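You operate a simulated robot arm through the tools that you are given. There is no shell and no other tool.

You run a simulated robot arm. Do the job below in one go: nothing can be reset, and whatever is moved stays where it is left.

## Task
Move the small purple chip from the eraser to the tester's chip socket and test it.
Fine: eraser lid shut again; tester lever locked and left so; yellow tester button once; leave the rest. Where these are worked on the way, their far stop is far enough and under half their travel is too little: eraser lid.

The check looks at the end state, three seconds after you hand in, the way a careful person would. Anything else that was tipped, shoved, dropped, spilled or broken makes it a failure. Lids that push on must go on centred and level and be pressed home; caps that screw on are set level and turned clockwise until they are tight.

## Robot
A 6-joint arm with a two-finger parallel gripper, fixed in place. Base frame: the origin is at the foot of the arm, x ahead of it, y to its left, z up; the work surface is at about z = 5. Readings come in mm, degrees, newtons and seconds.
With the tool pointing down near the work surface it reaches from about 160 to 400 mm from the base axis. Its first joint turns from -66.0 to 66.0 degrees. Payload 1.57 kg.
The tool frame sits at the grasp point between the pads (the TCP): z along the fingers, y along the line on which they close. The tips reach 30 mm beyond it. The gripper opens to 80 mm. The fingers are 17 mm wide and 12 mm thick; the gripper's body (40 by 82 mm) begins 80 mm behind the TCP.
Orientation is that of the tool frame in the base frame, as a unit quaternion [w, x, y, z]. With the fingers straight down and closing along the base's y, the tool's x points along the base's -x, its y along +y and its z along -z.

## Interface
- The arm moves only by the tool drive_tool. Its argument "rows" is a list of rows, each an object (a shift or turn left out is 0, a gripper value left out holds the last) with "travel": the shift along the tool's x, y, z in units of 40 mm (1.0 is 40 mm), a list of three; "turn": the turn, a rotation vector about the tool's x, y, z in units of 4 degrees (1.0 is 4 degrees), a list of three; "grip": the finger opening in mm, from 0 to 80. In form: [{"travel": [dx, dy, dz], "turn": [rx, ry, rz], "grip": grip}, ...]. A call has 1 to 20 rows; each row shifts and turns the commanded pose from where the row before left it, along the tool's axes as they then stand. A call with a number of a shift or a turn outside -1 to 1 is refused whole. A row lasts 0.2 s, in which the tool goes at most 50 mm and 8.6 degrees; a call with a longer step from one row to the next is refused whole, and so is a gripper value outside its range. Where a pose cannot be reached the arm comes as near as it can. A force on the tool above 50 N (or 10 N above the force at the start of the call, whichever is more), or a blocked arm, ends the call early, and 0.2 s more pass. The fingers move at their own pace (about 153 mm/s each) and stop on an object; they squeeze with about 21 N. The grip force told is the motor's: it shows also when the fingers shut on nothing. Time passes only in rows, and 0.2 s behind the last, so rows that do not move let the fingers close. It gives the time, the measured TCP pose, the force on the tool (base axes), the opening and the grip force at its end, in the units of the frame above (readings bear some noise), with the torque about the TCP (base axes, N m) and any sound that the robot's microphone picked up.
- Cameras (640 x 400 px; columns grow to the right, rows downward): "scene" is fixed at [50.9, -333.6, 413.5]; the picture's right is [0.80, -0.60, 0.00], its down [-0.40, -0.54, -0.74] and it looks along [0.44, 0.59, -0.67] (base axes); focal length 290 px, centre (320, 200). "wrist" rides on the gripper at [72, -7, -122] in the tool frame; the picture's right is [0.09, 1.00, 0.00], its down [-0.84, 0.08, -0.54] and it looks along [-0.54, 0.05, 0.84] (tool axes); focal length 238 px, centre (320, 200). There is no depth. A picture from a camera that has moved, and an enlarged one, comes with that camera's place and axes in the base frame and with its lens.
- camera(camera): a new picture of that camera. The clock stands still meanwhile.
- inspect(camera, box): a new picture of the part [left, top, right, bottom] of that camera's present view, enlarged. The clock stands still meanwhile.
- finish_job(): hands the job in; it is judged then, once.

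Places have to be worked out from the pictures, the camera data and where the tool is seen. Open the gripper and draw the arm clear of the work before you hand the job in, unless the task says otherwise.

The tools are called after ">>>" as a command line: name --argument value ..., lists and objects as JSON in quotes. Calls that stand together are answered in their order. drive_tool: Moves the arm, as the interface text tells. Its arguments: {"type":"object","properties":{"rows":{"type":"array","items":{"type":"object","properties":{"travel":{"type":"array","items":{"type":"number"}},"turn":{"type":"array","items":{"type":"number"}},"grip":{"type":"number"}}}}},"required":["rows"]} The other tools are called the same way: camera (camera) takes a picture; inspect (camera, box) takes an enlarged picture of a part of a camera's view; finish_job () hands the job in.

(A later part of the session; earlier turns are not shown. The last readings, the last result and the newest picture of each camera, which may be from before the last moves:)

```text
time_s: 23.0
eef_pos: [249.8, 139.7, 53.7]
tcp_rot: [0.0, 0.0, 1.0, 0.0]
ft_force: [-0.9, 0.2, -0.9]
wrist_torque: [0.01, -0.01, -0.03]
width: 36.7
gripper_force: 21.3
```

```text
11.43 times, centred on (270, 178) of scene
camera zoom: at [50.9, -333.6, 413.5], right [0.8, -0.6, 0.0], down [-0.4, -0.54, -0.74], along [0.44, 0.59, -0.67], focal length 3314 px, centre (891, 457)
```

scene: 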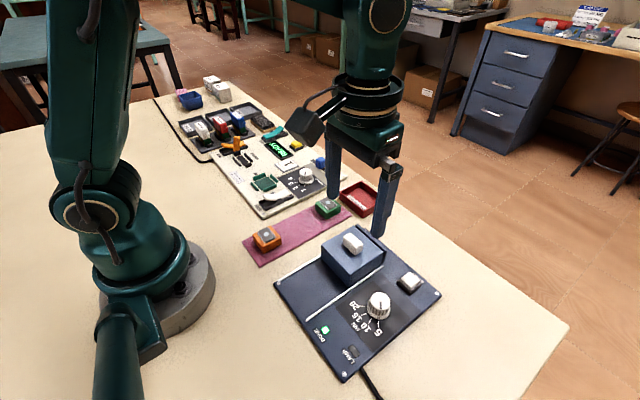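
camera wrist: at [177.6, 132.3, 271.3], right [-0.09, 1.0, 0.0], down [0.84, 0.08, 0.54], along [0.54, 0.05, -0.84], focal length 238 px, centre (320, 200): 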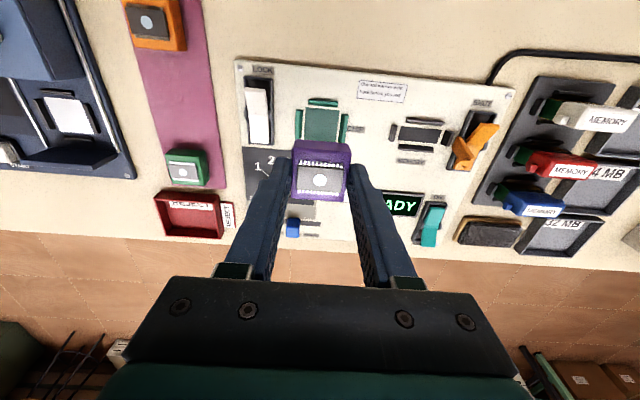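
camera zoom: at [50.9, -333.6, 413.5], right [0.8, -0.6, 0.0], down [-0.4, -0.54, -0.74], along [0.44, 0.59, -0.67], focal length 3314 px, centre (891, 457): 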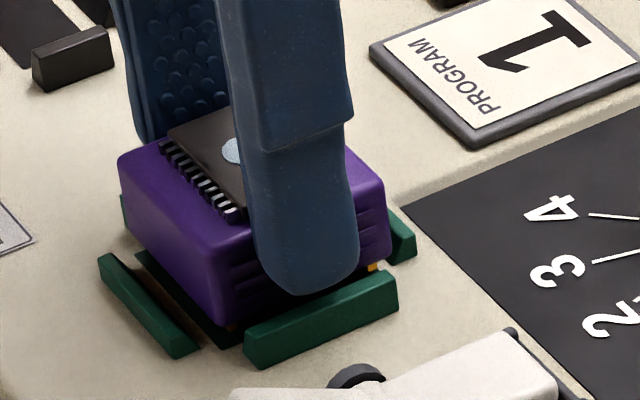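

Now centred: the guide bases sit symmetrically about the carrier. I lower in small steps, watching for contact force.

>>> drive_tool --rows '[{"travel": [0, 0, 0.025]}, {"travel": [0, 0, 0.025]}, {"travel": [0, 0, 0.025]}, {"travel": [0, 0, 0]}, {"travel": [0, 0, 0]}]'

>>> inspect --camera "scene" --box '[250, 160, 290, 195]'

>>> inspect --camera "wrist" --box '[280, 110, 360, 165]'

```text
time_s: 24.2
eef_pos: [249.5, 139.6, 51.4]
tcp_rot: [0.0, 0.0, 1.0, 0.0]
ft_force: [-1.8, -4.2, 17.4]
wrist_torque: [-0.15, 0.05, -0.03]
width: 36.8
gripper_force: 21.1
```

```text
11.43 times, centred on (270, 178) of scene
camera zoom: at [50.8, -333.6, 413.5], right [0.8, -0.6, 0.0], down [-0.4, -0.54, -0.74], along [0.44, 0.59, -0.67], focal length 3314 px, centre (891, 457)
```

zoom: 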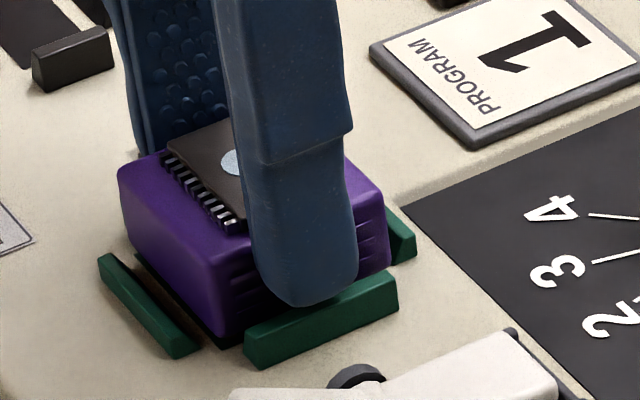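

```text
7.27 times, centred on (320, 138) of wrist
camera zoom: at [177.2, 133.3, 172.0], right [-0.09, 1.0, 0.0], down [0.84, 0.08, 0.54], along [0.54, 0.05, -0.84], focal length 1734 px, centre (320, 654)
```

zoom: 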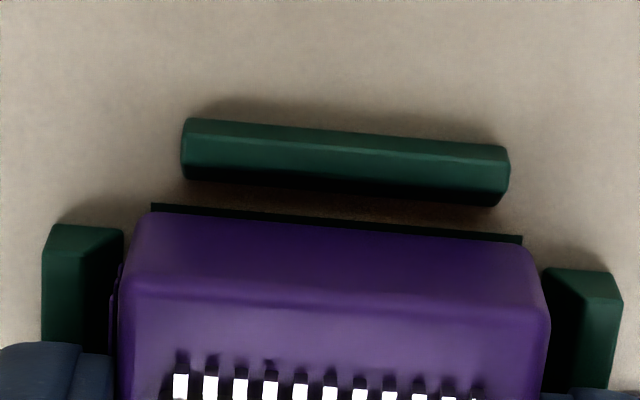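

Contact is felt (17 N) with the carrier looking nearly on the pad. I press a further 0.5 mm to confirm it is on a firm seat.

>>> drive_tool --rows '[{"travel": [0, 0, 0.012]}, {"travel": [0, 0, 0]}]'

>>> inspect --camera "scene" --box '[250, 160, 290, 195]'

```text
time_s: 24.8
eef_pos: [248.4, 139.9, 51.5]
tcp_rot: [-0.001, 0.001, 1.0, 0.0]
ft_force: [-2.6, -0.6, 17.5]
wrist_torque: [0.0, 0.08, 0.01]
width: 36.9
gripper_force: 20.4
```

```text
11.43 times, centred on (270, 178) of scene
camera zoom: at [50.8, -333.6, 413.5], right [0.8, -0.6, 0.0], down [-0.4, -0.54, -0.74], along [0.44, 0.59, -0.67], focal length 3314 px, centre (891, 457)
```

zoom: 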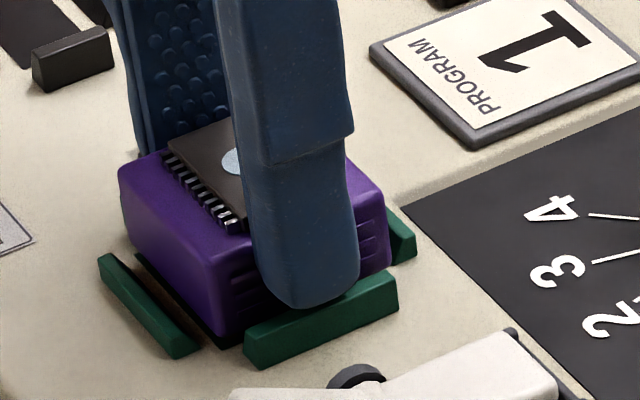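

Force is steady, so the carrier rests on the socket. I open the fingers a little and look before lifting.

>>> drive_tool --rows '[{"grip": 46}, {"grip": 46}, {"travel": [0, 0, -0.1]}, {"travel": [0, 0, -0.3]}, {"travel": [0, 0, -0.6]}, {"travel": [0, 0, -0.8]}, {"travel": [0, 0, -0.8]}, {"travel": [0, 0, 0]}]'

>>> inspect --camera "scene" --box '[250, 160, 290, 195]'

>>> camera --camera "wrist"

>>> inspect --camera "wrist" --box '[280, 90, 370, 160]'

```text
time_s: 26.6
eef_pos: [249.5, 138.8, 154.7]
tcp_rot: [0.001, 0.0, 1.0, 0.0]
ft_force: [-0.8, -0.5, 0.0]
wrist_torque: [-0.02, -0.02, -0.03]
width: 46.1
gripper_force: 0.1
```

```text
11.43 times, centred on (270, 178) of scene
camera zoom: at [50.9, -333.6, 413.5], right [0.8, -0.6, 0.0], down [-0.4, -0.54, -0.74], along [0.44, 0.59, -0.67], focal length 3314 px, centre (891, 457)
```

zoom: 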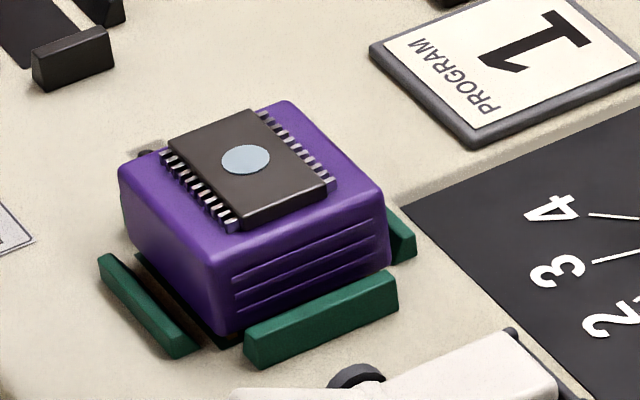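

```text
taken
camera wrist: at [178.0, 132.7, 276.0], right [-0.09, 1.0, 0.0], down [0.84, 0.08, 0.54], along [0.54, 0.05, -0.84], focal length 238 px, centre (320, 200)
```

wrist: 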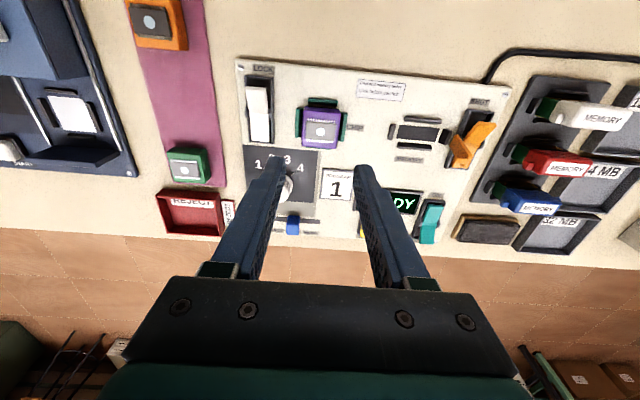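

```text
5.71 times, centred on (325, 125) of wrist
camera zoom: at [178.0, 132.7, 276.0], right [-0.09, 1.0, 0.0], down [0.84, 0.08, 0.54], along [0.54, 0.05, -0.84], focal length 1362 px, centre (291, 629)
```

zoom: 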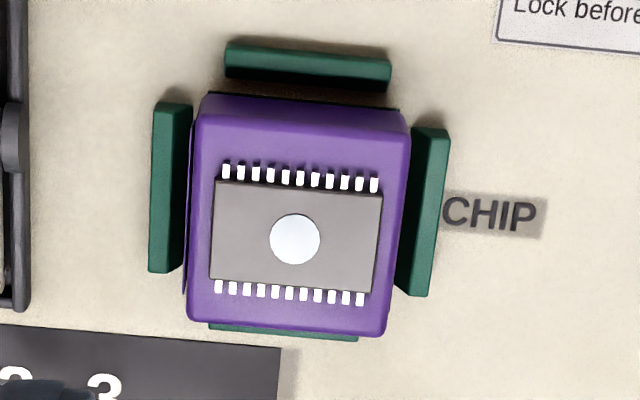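

The purple carrier sits square between the guides on the socket. Next I close the fingers and move above the white lever for a close look at its raised LOCK end.

>>> drive_tool --rows '[{"travel": [0.1, -0.4, 0], "grip": 0}, {"travel": [0.1, -0.4, 0.1], "grip": 0}, {"travel": [0.1, -0.4, 0.2]}, {"travel": [0.13, -0.4, 0.3]}, {"travel": [0, 0, 0]}]'

>>> camera --camera "wrist"

>>> inspect --camera "wrist" --box '[260, 40, 400, 160]'

>>> inspect --camera "scene" --box '[240, 130, 320, 220]'

```text
time_s: 27.8
eef_pos: [233.0, 75.3, 132.0]
tcp_rot: [0.0, 0.0, 1.0, 0.0]
ft_force: [-0.1, 0.3, 0.0]
wrist_torque: [0.0, -0.01, 0.01]
width: 0.0
gripper_force: 20.5
```

```text
taken
camera wrist: at [160.6, 69.0, 252.3], right [-0.09, 1.0, 0.0], down [0.84, 0.08, 0.54], along [0.54, 0.05, -0.84], focal length 238 px, centre (320, 200)
```

wrist: 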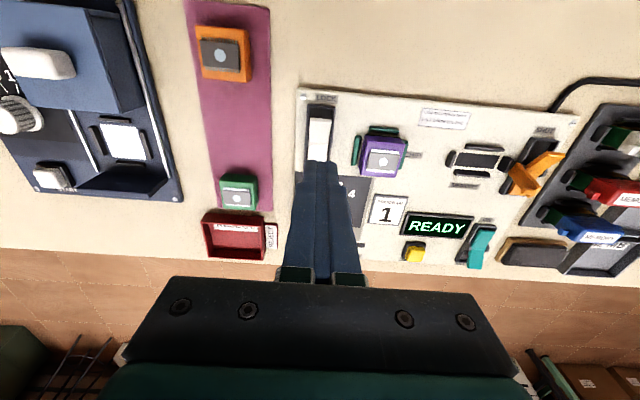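

```text
3.33 times, centred on (330, 100) of wrist
camera zoom: at [160.6, 69.0, 252.3], right [-0.09, 1.0, 0.0], down [0.84, 0.08, 0.54], along [0.54, 0.05, -0.84], focal length 794 px, centre (287, 533)
```

zoom: 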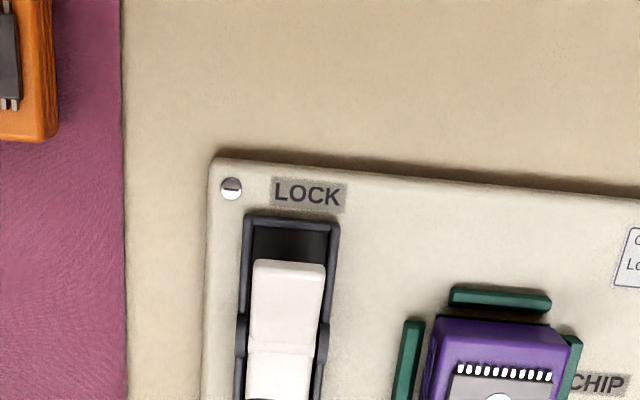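

```text
4.44 times, centred on (280, 175) of scene
camera zoom: at [50.9, -333.6, 413.5], right [0.8, -0.6, 0.0], down [-0.4, -0.54, -0.74], along [0.44, 0.59, -0.67], focal length 1289 px, centre (498, 311)
```

zoom: 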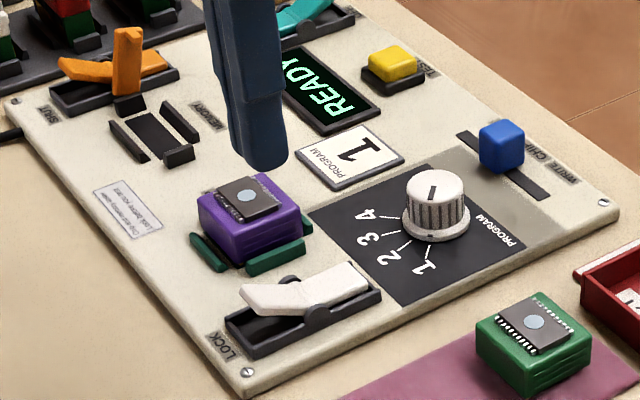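

The raised LOCK end of the lever reaches x≈214.5, centred at y≈73.8, about 19 mm wide. I go over x≈226, y≈73.8 and descend to just above it.

>>> drive_tool --rows '[{"travel": [0.15, -0.037, 0.2]}, {"travel": [0, 0, 0.5]}, {"travel": [0, 0, 0.5]}, {"travel": [0, 0, 0.2]}, {"travel": [0, 0, 0]}, {"travel": [0, 0, 0]}]'

>>> inspect --camera "scene" --box '[240, 130, 320, 220]'

>>> inspect --camera "wrist" --box '[260, 90, 380, 190]'

```text
time_s: 29.2
eef_pos: [226.3, 73.8, 75.3]
tcp_rot: [-0.001, -0.001, 1.0, 0.0]
ft_force: [-0.5, 0.5, 0.0]
wrist_torque: [0.0, 0.01, -0.01]
width: 0.1
gripper_force: 21.0
```

```text
4.44 times, centred on (280, 175) of scene
camera zoom: at [50.9, -333.6, 413.5], right [0.8, -0.6, 0.0], down [-0.4, -0.54, -0.74], along [0.44, 0.59, -0.67], focal length 1289 px, centre (498, 311)
```

zoom: 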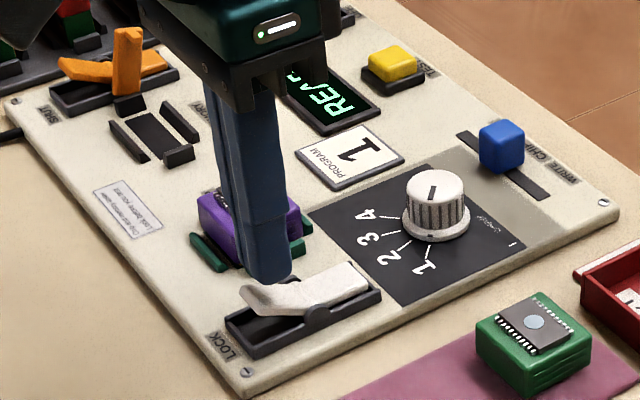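

```text
4.00 times, centred on (320, 140) of wrist
camera zoom: at [154.5, 67.4, 195.8], right [-0.09, 1.0, 0.0], down [0.84, 0.08, 0.54], along [0.54, 0.05, -0.84], focal length 953 px, centre (320, 440)
```

zoom: 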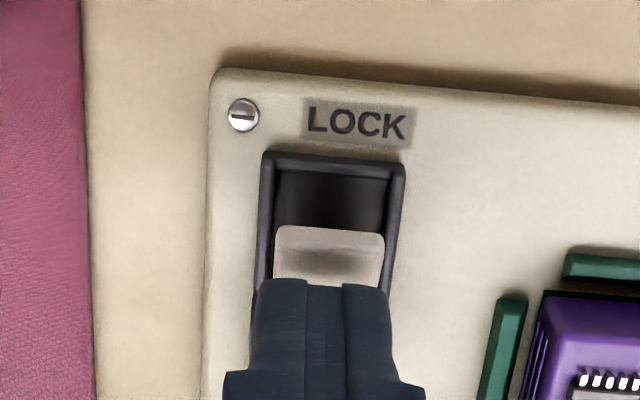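

The closed fingertips are over the raised end, centred on the lever. I press down slowly in small steps, watching force and sound.

>>> drive_tool --rows '[{"travel": [0, 0, 0.1]}, {"travel": [0, 0, 0.1]}, {"travel": [0, 0, 0.1]}, {"travel": [0, 0, 0.06]}, {"travel": [0, 0, 0.06]}, {"travel": [0, 0, 0]}]'

>>> inspect --camera "scene" --box '[240, 150, 320, 220]'

```text
time_s: 30.6
eef_pos: [226.5, 73.3, 57.6]
tcp_rot: [0.0, 0.0, 1.0, 0.0]
ft_force: [0.0, -0.6, -0.2]
wrist_torque: [0.02, -0.01, -0.02]
width: 0.1
gripper_force: 21.4
```

```text
5.71 times, centred on (280, 185) of scene
camera zoom: at [50.9, -333.6, 413.5], right [0.8, -0.6, 0.0], down [-0.4, -0.54, -0.74], along [0.44, 0.59, -0.67], focal length 1657 px, centre (549, 286)
```

zoom: 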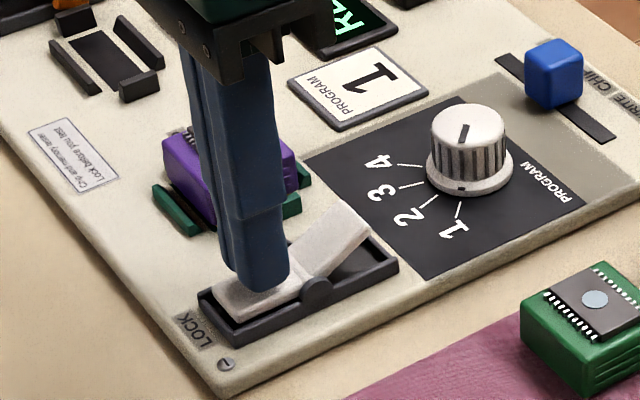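

The lever has rocked over to the LOCK side with no load left on the tool. I press a little further to be sure it is fully home.

>>> drive_tool --rows '[{"travel": [0, 0, 0.04]}, {"travel": [0, 0, 0.04]}, {"travel": [0, 0, 0.04]}, {"travel": [0, 0, 0]}]'

>>> inspect --camera "scene" --box '[240, 150, 320, 220]'

```text
time_s: 31.6
eef_pos: [225.4, 74.2, 51.9]
tcp_rot: [0.0, 0.001, 1.0, 0.0]
ft_force: [-0.5, 0.0, -0.5]
wrist_torque: [-0.02, -0.03, 0.0]
width: 0.1
gripper_force: 20.6
```

```text
5.71 times, centred on (280, 185) of scene
camera zoom: at [50.9, -333.6, 413.5], right [0.8, -0.6, 0.0], down [-0.4, -0.54, -0.74], along [0.44, 0.59, -0.67], focal length 1657 px, centre (549, 286)
```

zoom: 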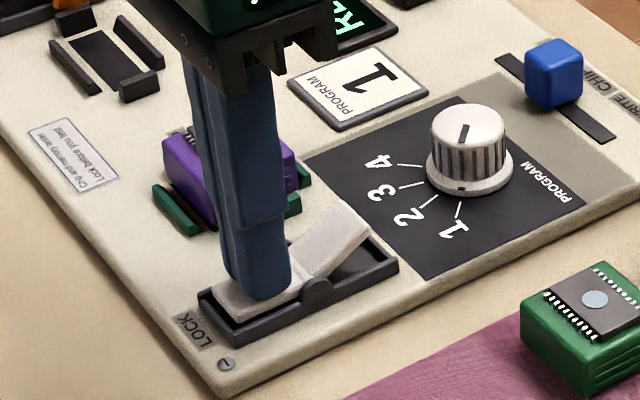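

Still no load; the lever already lies down. I step down a few more millimetres until I feel it firmly.

>>> drive_tool --rows '[{"travel": [0, 0, 0.025]}, {"travel": [0, 0, 0.025]}, {"travel": [0, 0, 0.025]}, {"travel": [0, 0, 0]}]'

>>> inspect --camera "scene" --box '[255, 170, 305, 215]'

```text
time_s: 32.3
eef_pos: [226.1, 74.3, 51.9]
tcp_rot: [0.0, -0.001, 1.0, 0.0]
ft_force: [-2.0, -1.3, 6.3]
wrist_torque: [-0.01, 0.0, -0.01]
width: 0.1
gripper_force: 21.4
stopped in row 3: the force on the tool passed its limit at 61 N (the readings are from after the stop); the commanded pose is now the measured one
```

```text
8.89 times, centred on (280, 192) of scene
camera zoom: at [50.9, -333.6, 413.5], right [0.8, -0.6, 0.0], down [-0.4, -0.54, -0.74], along [0.44, 0.59, -0.67], focal length 2578 px, centre (676, 267)
```

zoom: 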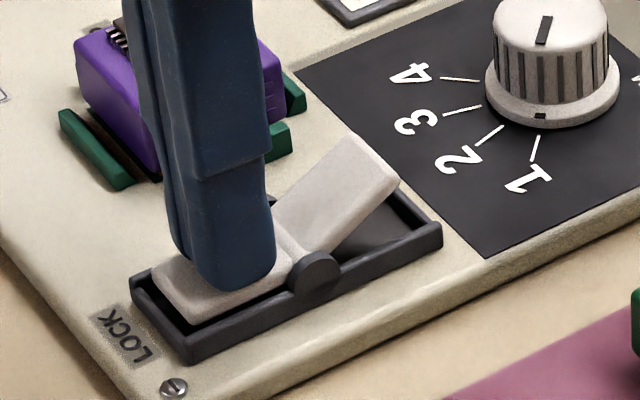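

The lever's LOCK end is pressed fully home. I lift off and check that it stays.

>>> drive_tool --rows '[{"travel": [0, 0, -0.2]}, {"travel": [0, 0, -0.6]}, {"travel": [0, 0, -0.8]}, {"travel": [0, 0, -0.6]}, {"travel": [0, 0, 0]}]'

>>> inspect --camera "scene" --box '[240, 150, 320, 220]'

>>> camera --camera "wrist"

```text
time_s: 33.5
eef_pos: [225.2, 74.9, 138.5]
tcp_rot: [0.0, 0.0, 1.0, 0.0]
ft_force: [0.7, 0.1, 0.6]
wrist_torque: [-0.03, 0.01, -0.02]
width: 0.2
gripper_force: 21.5
```

```text
5.71 times, centred on (280, 185) of scene
camera zoom: at [50.9, -333.6, 413.5], right [0.8, -0.6, 0.0], down [-0.4, -0.54, -0.74], along [0.44, 0.59, -0.67], focal length 1657 px, centre (549, 286)
```

zoom: 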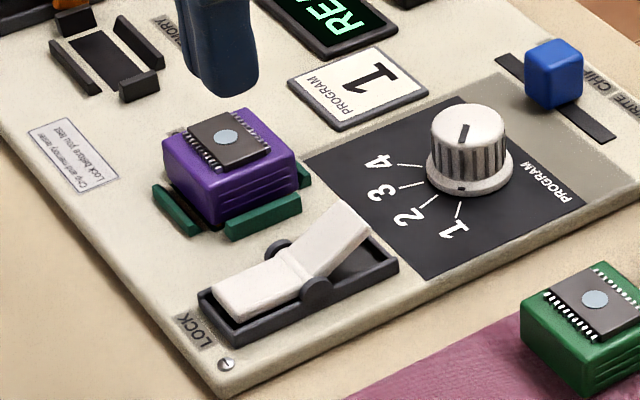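

```text
taken
camera wrist: at [153.7, 68.4, 259.4], right [-0.09, 1.0, 0.0], down [0.84, 0.08, 0.54], along [0.54, 0.05, -0.84], focal length 238 px, centre (320, 200)
```

wrist: 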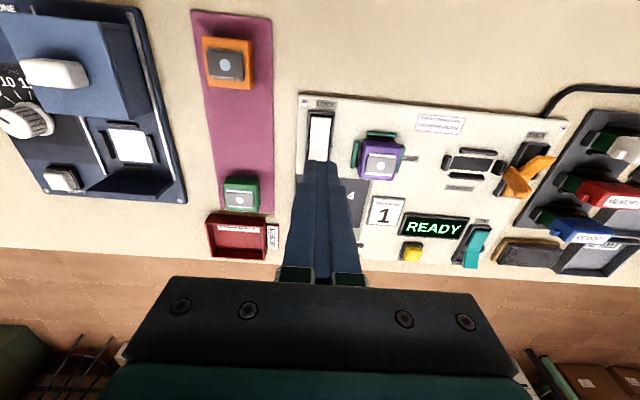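

The lever is locked with its LOCK end down and stays. The yellow button is near (384,220,~22), beyond vertical reach, so I move toward it and tilt the tool about 28° outward so the closed tips can press it.

>>> drive_tool --rows '[{"travel": [-0.4, 0.5, -0.05]}, {"travel": [-0.55, 0.66, -0.05]}, {"travel": [-0.55, 0.66, -0.05]}, {"travel": [-0.55, 0.66, -0.1]}, {"travel": [-0.55, 0.66, 0]}, {"turn": [0, -1, 0]}, {"turn": [0, -1, 0]}, {"turn": [0, -1, 0]}, {"turn": [0, -1, 0]}, {"turn": [0, -1, 0]}, {"turn": [0, -1, 0]}, {"turn": [0, -1, 0]}, {"travel": [0, 0, 0]}]'

>>> camera --camera "wrist"

>>> camera --camera "scene"

```text
time_s: 36.3
eef_pos: [331.3, 199.6, 149.6]
tcp_rot: [0.243, 0.001, 0.97, 0.0]
ft_force: [-0.1, 0.6, -1.1]
wrist_torque: [-0.03, 0.01, 0.0]
width: 0.0
gripper_force: 21.4
```

```text
taken
camera wrist: at [210.4, 193.6, 222.5], right [-0.08, 1.0, -0.04], down [0.48, 0.08, 0.87], along [0.87, 0.05, -0.49], focal length 238 px, centre (320, 200)
```

wrist: 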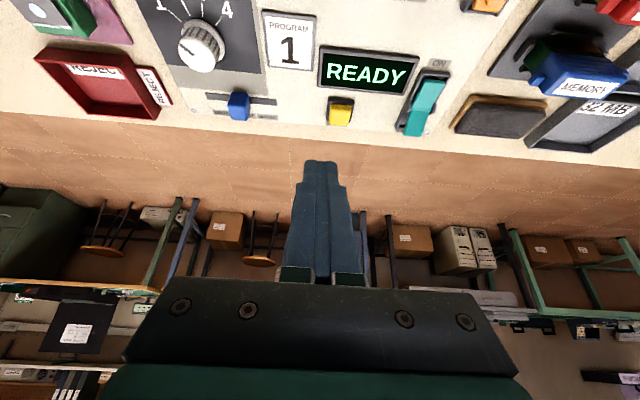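

```text
taken
```

scene: 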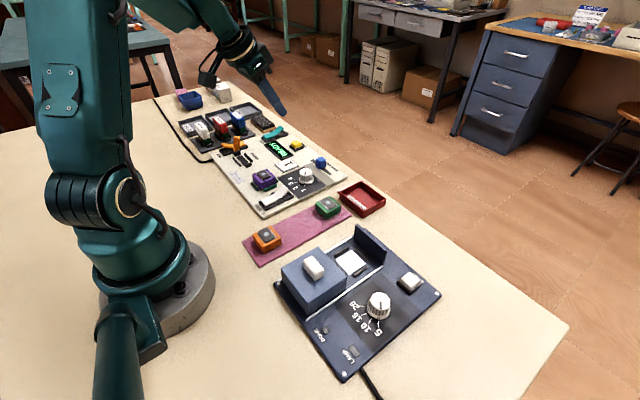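

The tilt went the right way and the button is visible ahead of the tips. I zoom in to locate it precisely.

>>> inspect --camera "wrist" --box '[280, 70, 400, 150]'

>>> inspect --camera "scene" --box '[260, 110, 340, 180]'

```text
5.00 times, centred on (340, 110) of wrist
camera zoom: at [210.4, 193.6, 222.5], right [-0.08, 1.0, -0.04], down [0.48, 0.08, 0.87], along [0.87, 0.05, -0.49], focal length 1192 px, centre (220, 650)
```

zoom: 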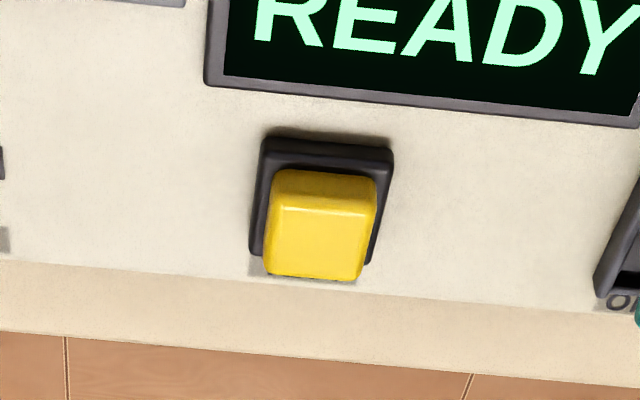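

```text
5.71 times, centred on (300, 145) of scene
camera zoom: at [50.9, -333.6, 413.5], right [0.8, -0.6, 0.0], down [-0.4, -0.54, -0.74], along [0.44, 0.59, -0.67], focal length 1657 px, centre (434, 514)
```

zoom: 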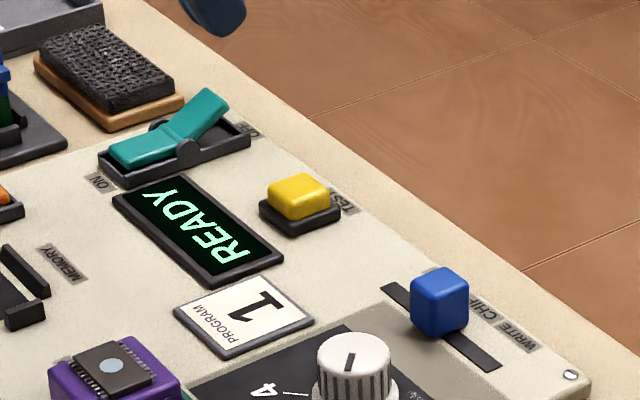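

The button's top is about 20 mm square, centred near (384.5,220.3,24). I move the tilted tip to hover about 25 mm above it.

>>> drive_tool --rows '[{"travel": [-0.06, 0.13, 0.5]}, {"travel": [-0.06, 0.13, 0.6]}, {"travel": [-0.06, 0.13, 0.6]}, {"travel": [-0.055, 0.12, 0.4]}, {"travel": [0, 0, 0]}, {"travel": [0, 0, 0]}]'

>>> camera --camera "wrist"

>>> inspect --camera "scene" --box '[250, 90, 350, 180]'

```text
time_s: 37.7
eef_pos: [377.5, 219.2, 80.3]
tcp_rot: [0.242, 0.001, 0.97, -0.001]
ft_force: [1.0, -0.2, 0.6]
wrist_torque: [0.01, 0.0, 0.01]
width: 0.1
gripper_force: 20.7
```

```text
taken
camera wrist: at [256.5, 213.0, 153.0], right [-0.08, 1.0, -0.04], down [0.48, 0.08, 0.87], along [0.87, 0.05, -0.49], focal length 238 px, centre (320, 200)
```

wrist: 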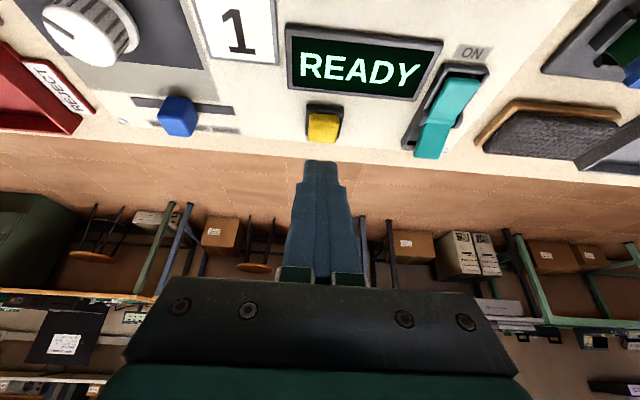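

```text
4.44 times, centred on (300, 135) of scene
camera zoom: at [50.9, -333.6, 413.5], right [0.8, -0.6, 0.0], down [-0.4, -0.54, -0.74], along [0.44, 0.59, -0.67], focal length 1289 px, centre (409, 489)
```

zoom: 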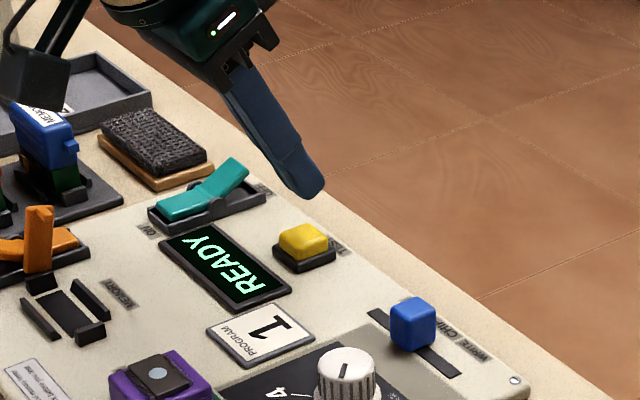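

The tool reached hover. I check the button's place once more before pressing.

>>> inspect --camera "wrist" --box '[280, 90, 370, 180]'

```text
4.44 times, centred on (325, 135) of wrist
camera zoom: at [256.5, 213.0, 153.0], right [-0.08, 1.0, -0.04], down [0.48, 0.08, 0.87], along [0.87, 0.05, -0.49], focal length 1059 px, centre (298, 489)
```

zoom: 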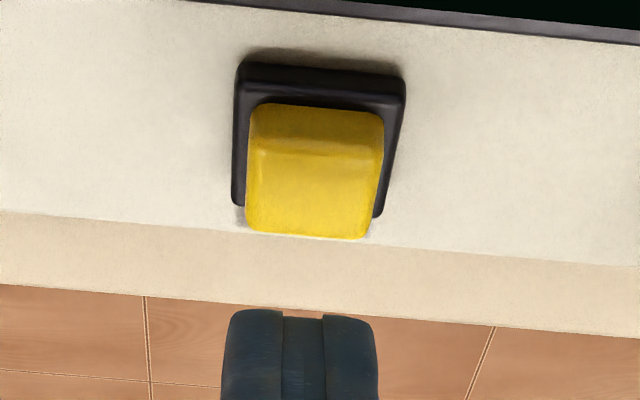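

The button centre is about (386,220.6). I lower straight down 20 mm, then press in fine steps.

>>> drive_tool --rows '[{"travel": [0.1, 0.007, 0.232]}, {"travel": [0.113, 0, 0.221]}, {"travel": [0, 0, 0]}, {"travel": [0, 0, 0]}]'

>>> inspect --camera "scene" --box '[270, 110, 330, 165]'

>>> inspect --camera "wrist" --box '[280, 90, 370, 180]'

```text
time_s: 38.7
eef_pos: [378.8, 219.4, 59.9]
tcp_rot: [0.242, 0.0, 0.97, 0.0]
ft_force: [-0.4, -0.4, 0.0]
wrist_torque: [0.01, -0.03, -0.03]
width: 0.0
gripper_force: 21.6
```

```text
7.27 times, centred on (300, 138) of scene
camera zoom: at [50.9, -333.6, 413.5], right [0.8, -0.6, 0.0], down [-0.4, -0.54, -0.74], along [0.44, 0.59, -0.67], focal length 2109 px, centre (466, 654)
```

zoom: 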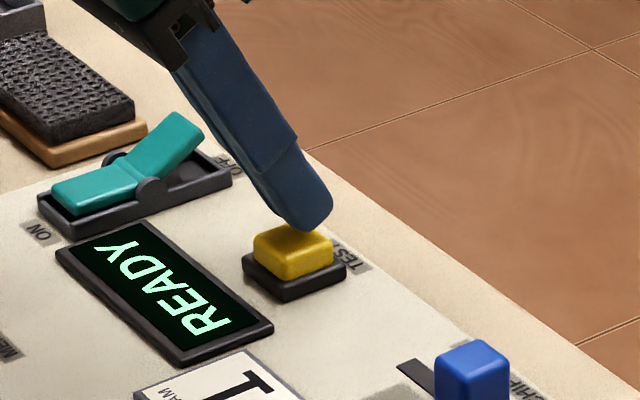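

```text
4.44 times, centred on (325, 135) of wrist
camera zoom: at [258.2, 213.7, 132.6], right [-0.08, 1.0, -0.04], down [0.48, 0.08, 0.87], along [0.87, 0.05, -0.49], focal length 1059 px, centre (298, 489)
```

zoom: 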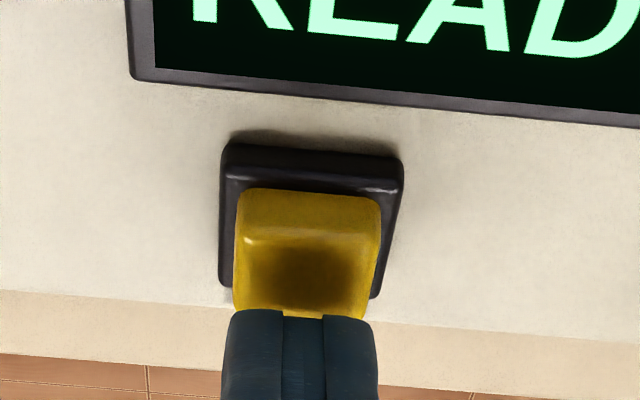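

The tip is a few millimetres too far in +x over the button. I shift 4 mm back toward the arm, then press down in 1 mm steps.

>>> drive_tool --rows '[{"travel": [0.088, 0.02, -0.047]}, {"travel": [0, 0, 0]}, {"travel": [0.0117, 0, 0.0221]}, {"travel": [0.0117, 0, 0.0221]}, {"travel": [0.0117, 0, 0.0221]}, {"travel": [0, 0, 0]}]'

>>> inspect --camera "scene" --box '[270, 110, 330, 165]'

>>> inspect --camera "wrist" --box '[280, 90, 370, 180]'

```text
time_s: 40.1
eef_pos: [374.8, 221.6, 56.7]
tcp_rot: [0.242, -0.001, 0.97, 0.0]
ft_force: [0.0, -0.1, -0.7]
wrist_torque: [0.01, 0.02, 0.0]
width: 0.0
gripper_force: 21.1
```

```text
7.27 times, centred on (300, 138) of scene
camera zoom: at [50.9, -333.6, 413.5], right [0.8, -0.6, 0.0], down [-0.4, -0.54, -0.74], along [0.44, 0.59, -0.67], focal length 2109 px, centre (466, 654)
```

zoom: 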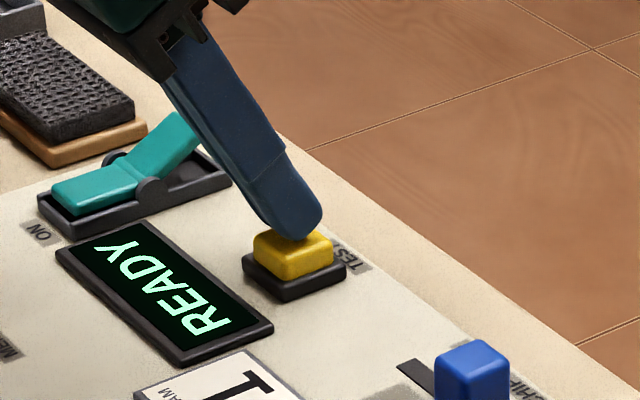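

```text
4.44 times, centred on (325, 135) of wrist
camera zoom: at [254.6, 215.2, 129.6], right [-0.08, 1.0, -0.04], down [0.48, 0.08, 0.87], along [0.87, 0.05, -0.49], focal length 1059 px, centre (298, 489)
```

zoom: 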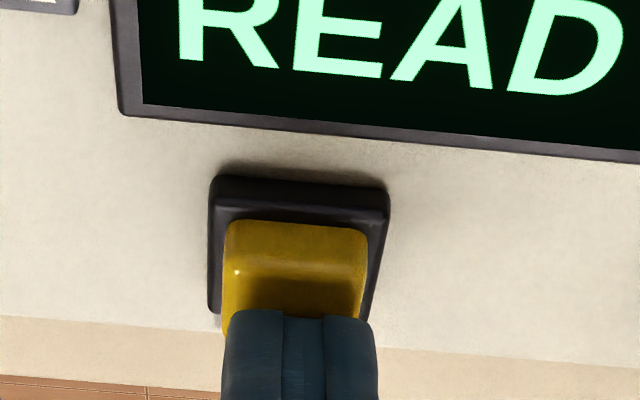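

The tip is nearly touching and centred. I press on in 1 mm steps.

>>> drive_tool --rows '[{"travel": [0.0117, 0, 0.0221]}, {"travel": [0.0117, 0, 0.0221]}, {"travel": [0.0117, 0, 0.0221]}, {"travel": [0, 0, 0]}]'

>>> inspect --camera "scene" --box '[270, 110, 330, 165]'

```text
time_s: 41.1
eef_pos: [374.8, 221.7, 54.2]
tcp_rot: [0.242, 0.0, 0.97, 0.0]
ft_force: [0.8, -0.3, 2.3]
wrist_torque: [0.01, -0.01, 0.01]
width: 0.0
gripper_force: 21.1
```

```text
7.27 times, centred on (300, 138) of scene
camera zoom: at [50.9, -333.6, 413.5], right [0.8, -0.6, 0.0], down [-0.4, -0.54, -0.74], along [0.44, 0.59, -0.67], focal length 2109 px, centre (466, 654)
```

zoom: 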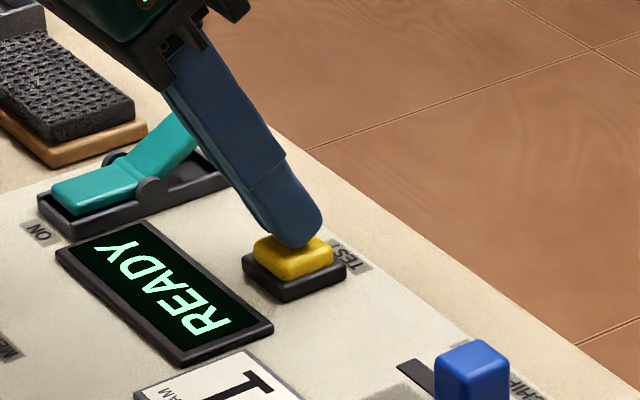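

The button is moving with a light 2.3 N spring force, and the display still shows READY. I keep pressing in the same stroke.

>>> drive_tool --rows '[{"travel": [0.0117, 0, 0.0221]}, {"travel": [0.0117, 0, 0.0221]}, {"travel": [0, 0, 0]}]'

>>> inspect --camera "scene" --box '[270, 110, 330, 165]'

```text
time_s: 41.9
eef_pos: [376.2, 222.2, 51.8]
tcp_rot: [0.242, 0.001, 0.97, 0.0]
ft_force: [-0.7, 1.1, 1.9]
wrist_torque: [0.03, -0.04, -0.01]
width: 0.2
gripper_force: 21.1
heard: click
```

```text
7.27 times, centred on (300, 138) of scene
camera zoom: at [50.9, -333.6, 413.5], right [0.8, -0.6, 0.0], down [-0.4, -0.54, -0.74], along [0.44, 0.59, -0.67], focal length 2109 px, centre (466, 654)
```

zoom: 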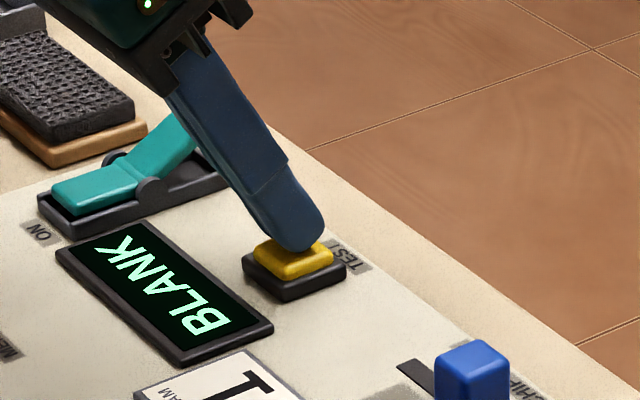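

A click was heard and the display now reads BLANK, so the test ran once. I lift straight up off the button.

>>> drive_tool --rows '[{"travel": [-0.1, 0, -0.19]}, {"travel": [-0.293, 0, -0.552]}, {"travel": [-0.35, 0, -0.66]}, {"travel": [-0.35, 0, -0.66]}, {"travel": [0, 0, 0]}]'

>>> inspect --camera "scene" --box '[210, 110, 350, 220]'

```text
time_s: 43.1
eef_pos: [375.8, 222.3, 145.8]
tcp_rot: [0.242, 0.0, 0.97, 0.0]
ft_force: [0.1, 0.2, -0.2]
wrist_torque: [0.01, 0.01, 0.01]
width: 0.1
gripper_force: 21.1
```

```text
3.64 times, centred on (280, 165) of scene
camera zoom: at [50.9, -333.6, 413.5], right [0.8, -0.6, 0.0], down [-0.4, -0.54, -0.74], along [0.44, 0.59, -0.67], focal length 1055 px, centre (466, 327)
```

zoom: 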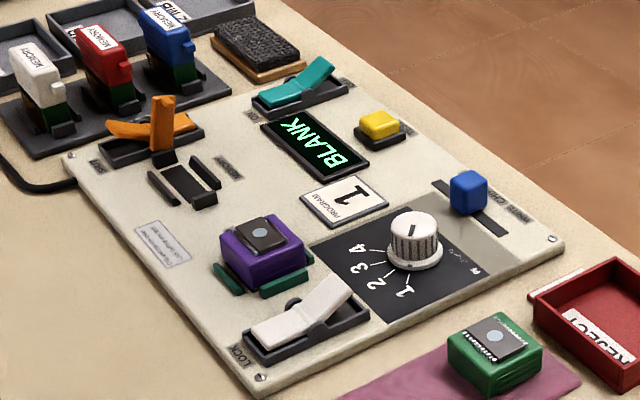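

The tester shows BLANK with the lever locked and the button back up. Now I withdraw, untilt the tool and return toward the eraser to shut its lid.

>>> drive_tool --rows '[{"travel": [0.3, -0.6, -0.23]}, {"travel": [0.3, -0.6, -0.23]}, {"travel": [0.3, -0.6, -0.23]}, {"travel": [0.3, -0.6, -0.23]}, {"turn": [0, 1, 0]}, {"turn": [0, 1, 0]}, {"turn": [0, 1, 0]}, {"turn": [0, 1, 0]}, {"turn": [0, 1, 0]}, {"turn": [0, 1, 0]}, {"turn": [0, 1, 0]}, {"travel": [0, 0, 0]}]'

>>> camera --camera "scene"

```text
time_s: 45.7
eef_pos: [314.5, 123.6, 154.8]
tcp_rot: [-0.002, 0.0, 1.0, 0.0]
ft_force: [0.2, -0.5, -0.6]
wrist_torque: [-0.03, 0.01, -0.05]
width: 0.0
gripper_force: 21.0
```

```text
taken
```

scene: 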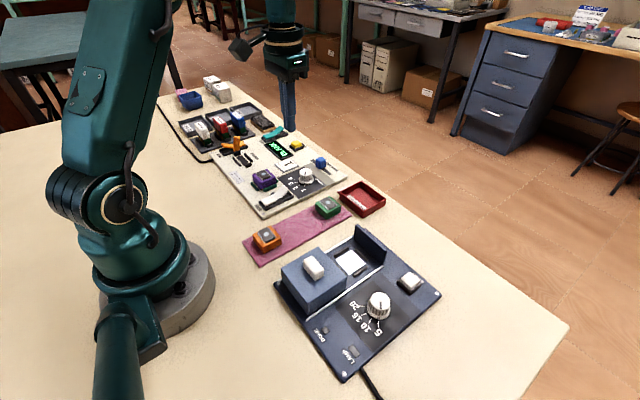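

Everything else is untouched. I move over to the eraser, to the arm side of the lid's handle.

>>> drive_tool --rows '[{"travel": [0.41, -0.71, 0]}, {"travel": [0.41, -0.71, 0]}, {"travel": [0.41, -0.71, 0]}, {"travel": [0.41, -0.71, 0]}, {"travel": [0.41, -0.71, 0]}, {"travel": [0.41, -0.71, 0]}, {"travel": [0.41, -0.71, 0.1]}, {"travel": [0.41, -0.71, 0.2]}, {"travel": [0.41, -0.69, 0.3]}, {"travel": [0, 0, 0]}, {"travel": [0, 0, 0]}]'

>>> camera --camera "wrist"

>>> inspect --camera "scene" --box '[260, 180, 420, 320]'

```text
time_s: 48.1
eef_pos: [165.3, -127.7, 129.9]
tcp_rot: [0.0, 0.0, 1.0, 0.0]
ft_force: [0.0, 0.4, 0.4]
wrist_torque: [0.05, 0.0, 0.04]
width: 0.0
gripper_force: 21.0
```

```text
taken
camera wrist: at [93.5, -134.2, 250.8], right [-0.09, 1.0, 0.0], down [0.84, 0.08, 0.54], along [0.54, 0.05, -0.84], focal length 238 px, centre (320, 200)
```

wrist: 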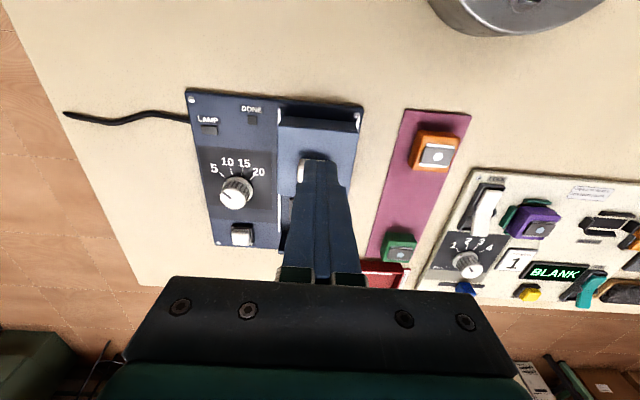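

```text
2.86 times, centred on (340, 250) of scene
camera zoom: at [50.9, -333.6, 413.5], right [0.8, -0.6, 0.0], down [-0.4, -0.54, -0.74], along [0.44, 0.59, -0.67], focal length 829 px, centre (263, 57)
```

zoom: 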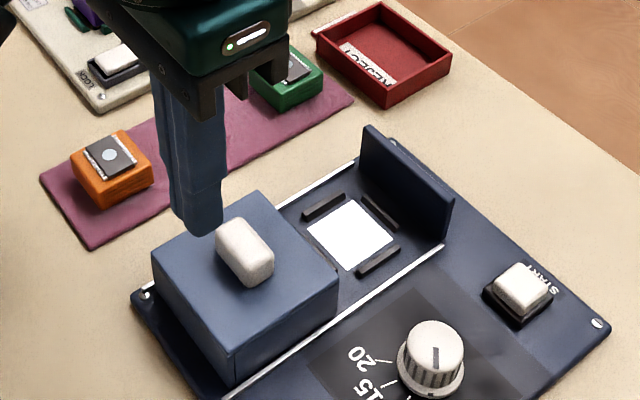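

The fingers are on the arm side of the handle with a few mm clearance. I back off a little more and lower the tips to about z=50 beside the handle, above the lid top.

>>> drive_tool --rows '[{"travel": [0.1, -0.02, 0.2]}, {"travel": [0, 0, 0.4]}, {"travel": [0, 0, 0.4]}, {"travel": [0, 0, 0.2]}, {"travel": [0, 0, 0.05]}, {"travel": [0, 0, 0]}, {"travel": [0, 0, 0]}]'

>>> inspect --camera "scene" --box '[270, 210, 390, 315]'

>>> inspect --camera "wrist" --box '[240, 80, 400, 220]'

```text
time_s: 49.7
eef_pos: [163.1, -130.6, 82.1]
tcp_rot: [0.001, 0.0, 1.0, 0.0]
ft_force: [0.2, 0.4, -0.6]
wrist_torque: [-0.01, 0.02, 0.0]
width: 0.1
gripper_force: 21.4
```

```text
3.81 times, centred on (330, 262) of scene
camera zoom: at [50.9, -333.6, 413.5], right [0.8, -0.6, 0.0], down [-0.4, -0.54, -0.74], along [0.44, 0.59, -0.67], focal length 1105 px, centre (282, -38)
```

zoom: 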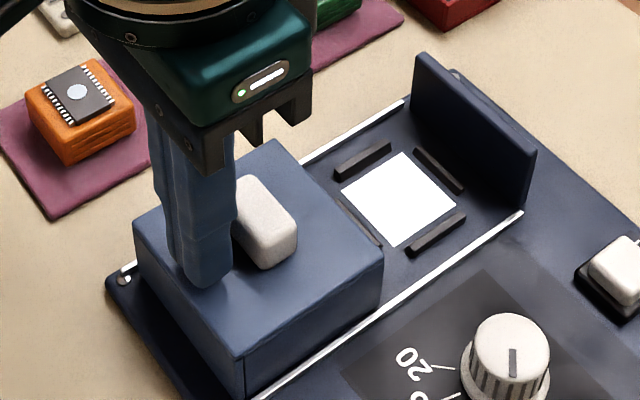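

```text
2.86 times, centred on (320, 150) of wrist
camera zoom: at [91.5, -136.4, 202.2], right [-0.09, 1.0, 0.0], down [0.84, 0.08, 0.54], along [0.54, 0.05, -0.84], focal length 681 px, centre (320, 343)
```

zoom: 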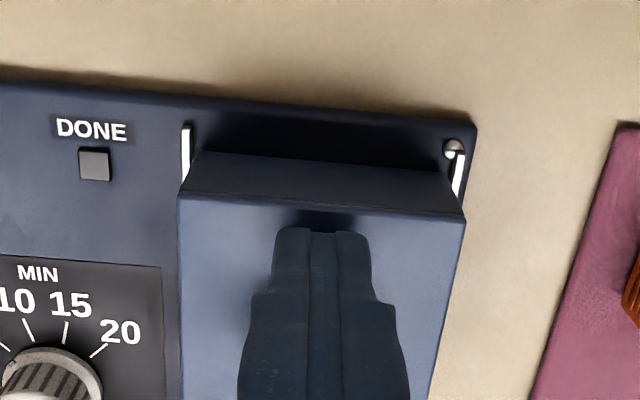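

The fingertips are behind the handle. I lower 2 mm and push the lid toward its shut position in moderate steps.

>>> drive_tool --rows '[{"travel": [0, 0, 0.05]}, {"travel": [-0.1, 0, 0]}, {"travel": [-0.1, 0, 0]}, {"travel": [-0.2, 0, 0]}, {"travel": [-0.2, 0, 0]}, {"travel": [-0.2, 0, 0]}, {"travel": [-0.2, 0, 0]}, {"travel": [-0.2, 0, 0]}, {"travel": [-0.2, 0, 0]}, {"travel": [-0.2, 0, 0]}, {"travel": [0, 0, 0]}]'

>>> inspect --camera "scene" --box '[270, 190, 410, 315]'

```text
time_s: 52.1
eef_pos: [227.3, -129.3, 80.2]
tcp_rot: [0.0, 0.0, 1.0, -0.001]
ft_force: [-0.1, 0.8, 0.9]
wrist_torque: [-0.02, -0.01, 0.0]
width: 0.0
gripper_force: 20.9
```

```text
3.20 times, centred on (340, 252) of scene
camera zoom: at [50.9, -333.6, 413.5], right [0.8, -0.6, 0.0], down [-0.4, -0.54, -0.74], along [0.44, 0.59, -0.67], focal length 928 px, centre (256, 32)
```

zoom: 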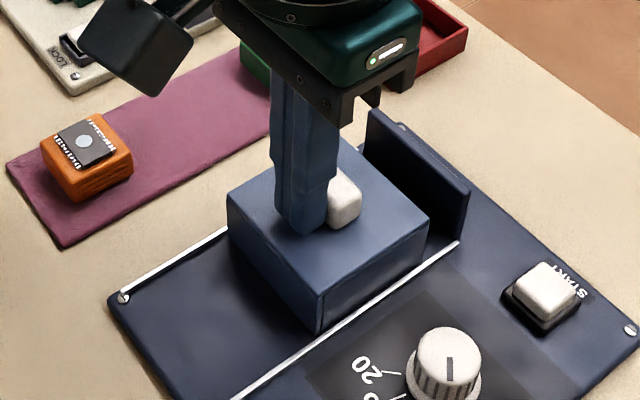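

The lid follows well, with roughly 20 mm left. I continue, slowing near the stop.

>>> drive_tool --rows '[{"travel": [-0.1, 0, 0]}, {"travel": [-0.1, 0, 0]}, {"travel": [-0.1, 0, 0]}, {"travel": [-0.05, 0, 0]}, {"travel": [-0.04, 0, 0]}, {"travel": [-0.03, 0, 0]}, {"travel": [0, 0, 0]}]'

>>> inspect --camera "scene" --box '[270, 190, 410, 315]'

```text
time_s: 53.7
eef_pos: [244.2, -129.7, 77.9]
tcp_rot: [0.001, 0.0, 1.0, 0.0]
ft_force: [0.4, -0.1, 0.4]
wrist_torque: [0.02, 0.01, -0.03]
width: 0.0
gripper_force: 21.0
```

```text
3.20 times, centred on (340, 252) of scene
camera zoom: at [50.9, -333.6, 413.5], right [0.8, -0.6, 0.0], down [-0.4, -0.54, -0.74], along [0.44, 0.59, -0.67], focal length 928 px, centre (256, 32)
```

zoom: 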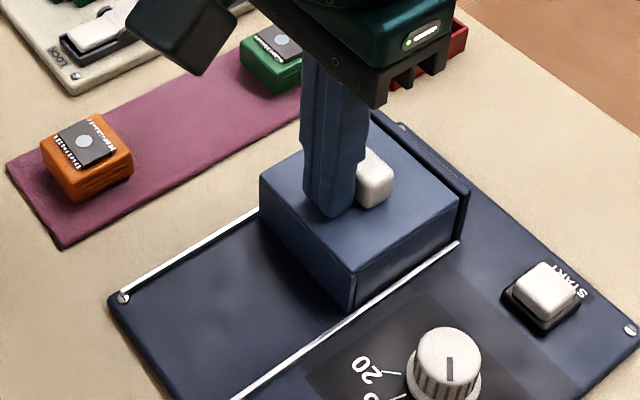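

Nearly shut; no stop felt yet. I continue in about 1 mm steps until it presses against the stop.

>>> drive_tool --rows '[{"travel": [-0.025, 0, 0]}, {"travel": [-0.025, 0, 0]}, {"travel": [-0.025, 0, 0]}, {"travel": [-0.02, 0, 0]}, {"travel": [-0.02, 0, 0]}, {"travel": [0, 0, 0]}]'

>>> inspect --camera "scene" --box '[270, 190, 410, 315]'

```text
time_s: 55.1
eef_pos: [247.6, -130.0, 79.0]
tcp_rot: [-0.001, -0.001, 1.0, 0.0]
ft_force: [-13.4, -5.1, 2.1]
wrist_torque: [-0.15, 0.25, -0.04]
width: 0.0
gripper_force: 20.7
```

```text
3.20 times, centred on (340, 252) of scene
camera zoom: at [50.9, -333.6, 413.5], right [0.8, -0.6, 0.0], down [-0.4, -0.54, -0.74], along [0.44, 0.59, -0.67], focal length 928 px, centre (256, 32)
```

zoom: 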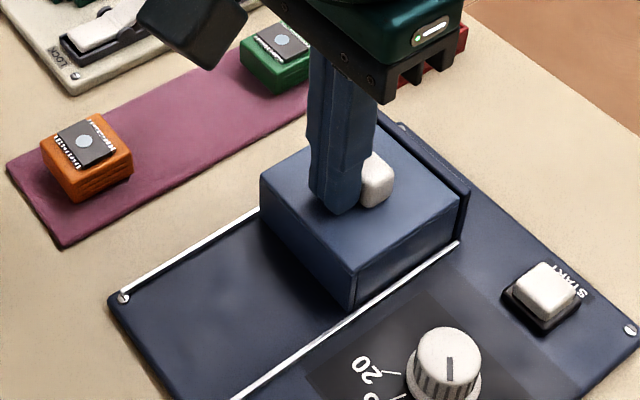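

The stop is felt (13 N). I nudge slightly more to confirm it is firm, then back off and lift.

>>> drive_tool --rows '[{"travel": [-0.02, 0, 0]}, {"travel": [0, 0, 0]}]'

>>> drive_tool --rows '[{"travel": [0.1, 0, 0]}, {"travel": [0.1, 0, 0]}, {"travel": [0, 0, -0.4]}, {"travel": [0, 0, -0.8]}, {"travel": [0, 0, -0.8]}, {"travel": [0, 0, 0]}]'

>>> camera --camera "scene"

>>> inspect --camera "scene" --box '[270, 190, 410, 315]'

>>> camera --camera "wrist"

```text
time_s: 55.7
eef_pos: [248.1, -130.5, 79.4]
tcp_rot: [-0.003, 0.0, 1.0, 0.001]
ft_force: [-21.9, -8.7, -0.7]
wrist_torque: [-0.19, 0.31, -0.03]
width: 0.0
gripper_force: 21.2
```

```text
time_s: 57.1
eef_pos: [242.8, -129.3, 160.4]
tcp_rot: [0.001, -0.001, 1.0, 0.0]
ft_force: [-0.5, -1.1, -0.1]
wrist_torque: [0.02, -0.01, 0.02]
width: 0.0
gripper_force: 20.9
```

```text
taken
```

scene: 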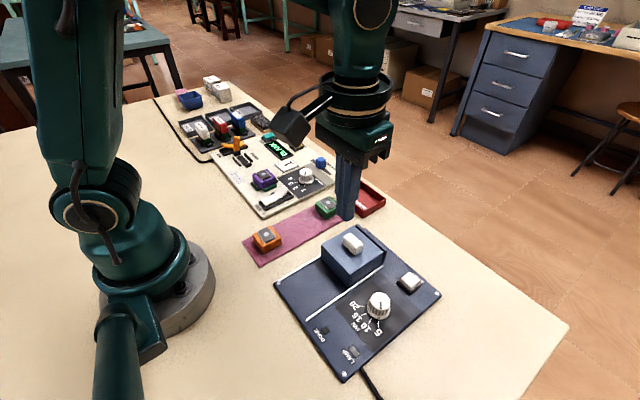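

```text
3.20 times, centred on (340, 252) of scene
camera zoom: at [50.9, -333.6, 413.5], right [0.8, -0.6, 0.0], down [-0.4, -0.54, -0.74], along [0.44, 0.59, -0.67], focal length 928 px, centre (256, 32)
```

zoom: 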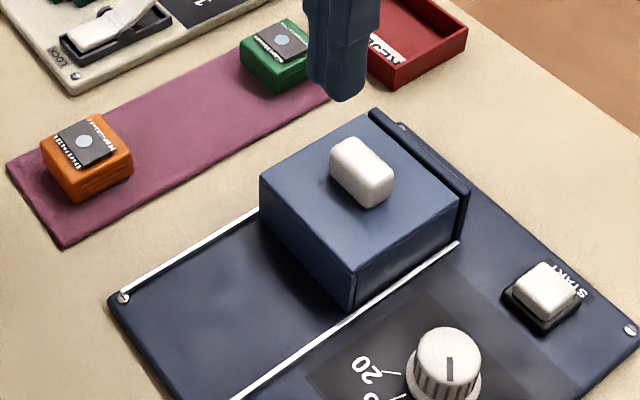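

```text
taken
camera wrist: at [170.7, -136.9, 281.1], right [-0.09, 1.0, 0.0], down [0.84, 0.08, 0.54], along [0.54, 0.05, -0.84], focal length 238 px, centre (320, 200)
```

wrist: 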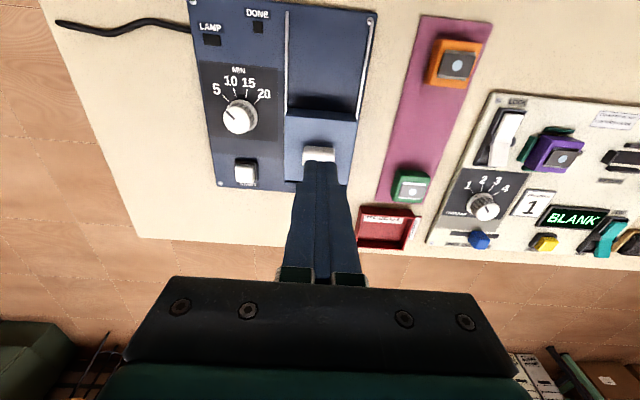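

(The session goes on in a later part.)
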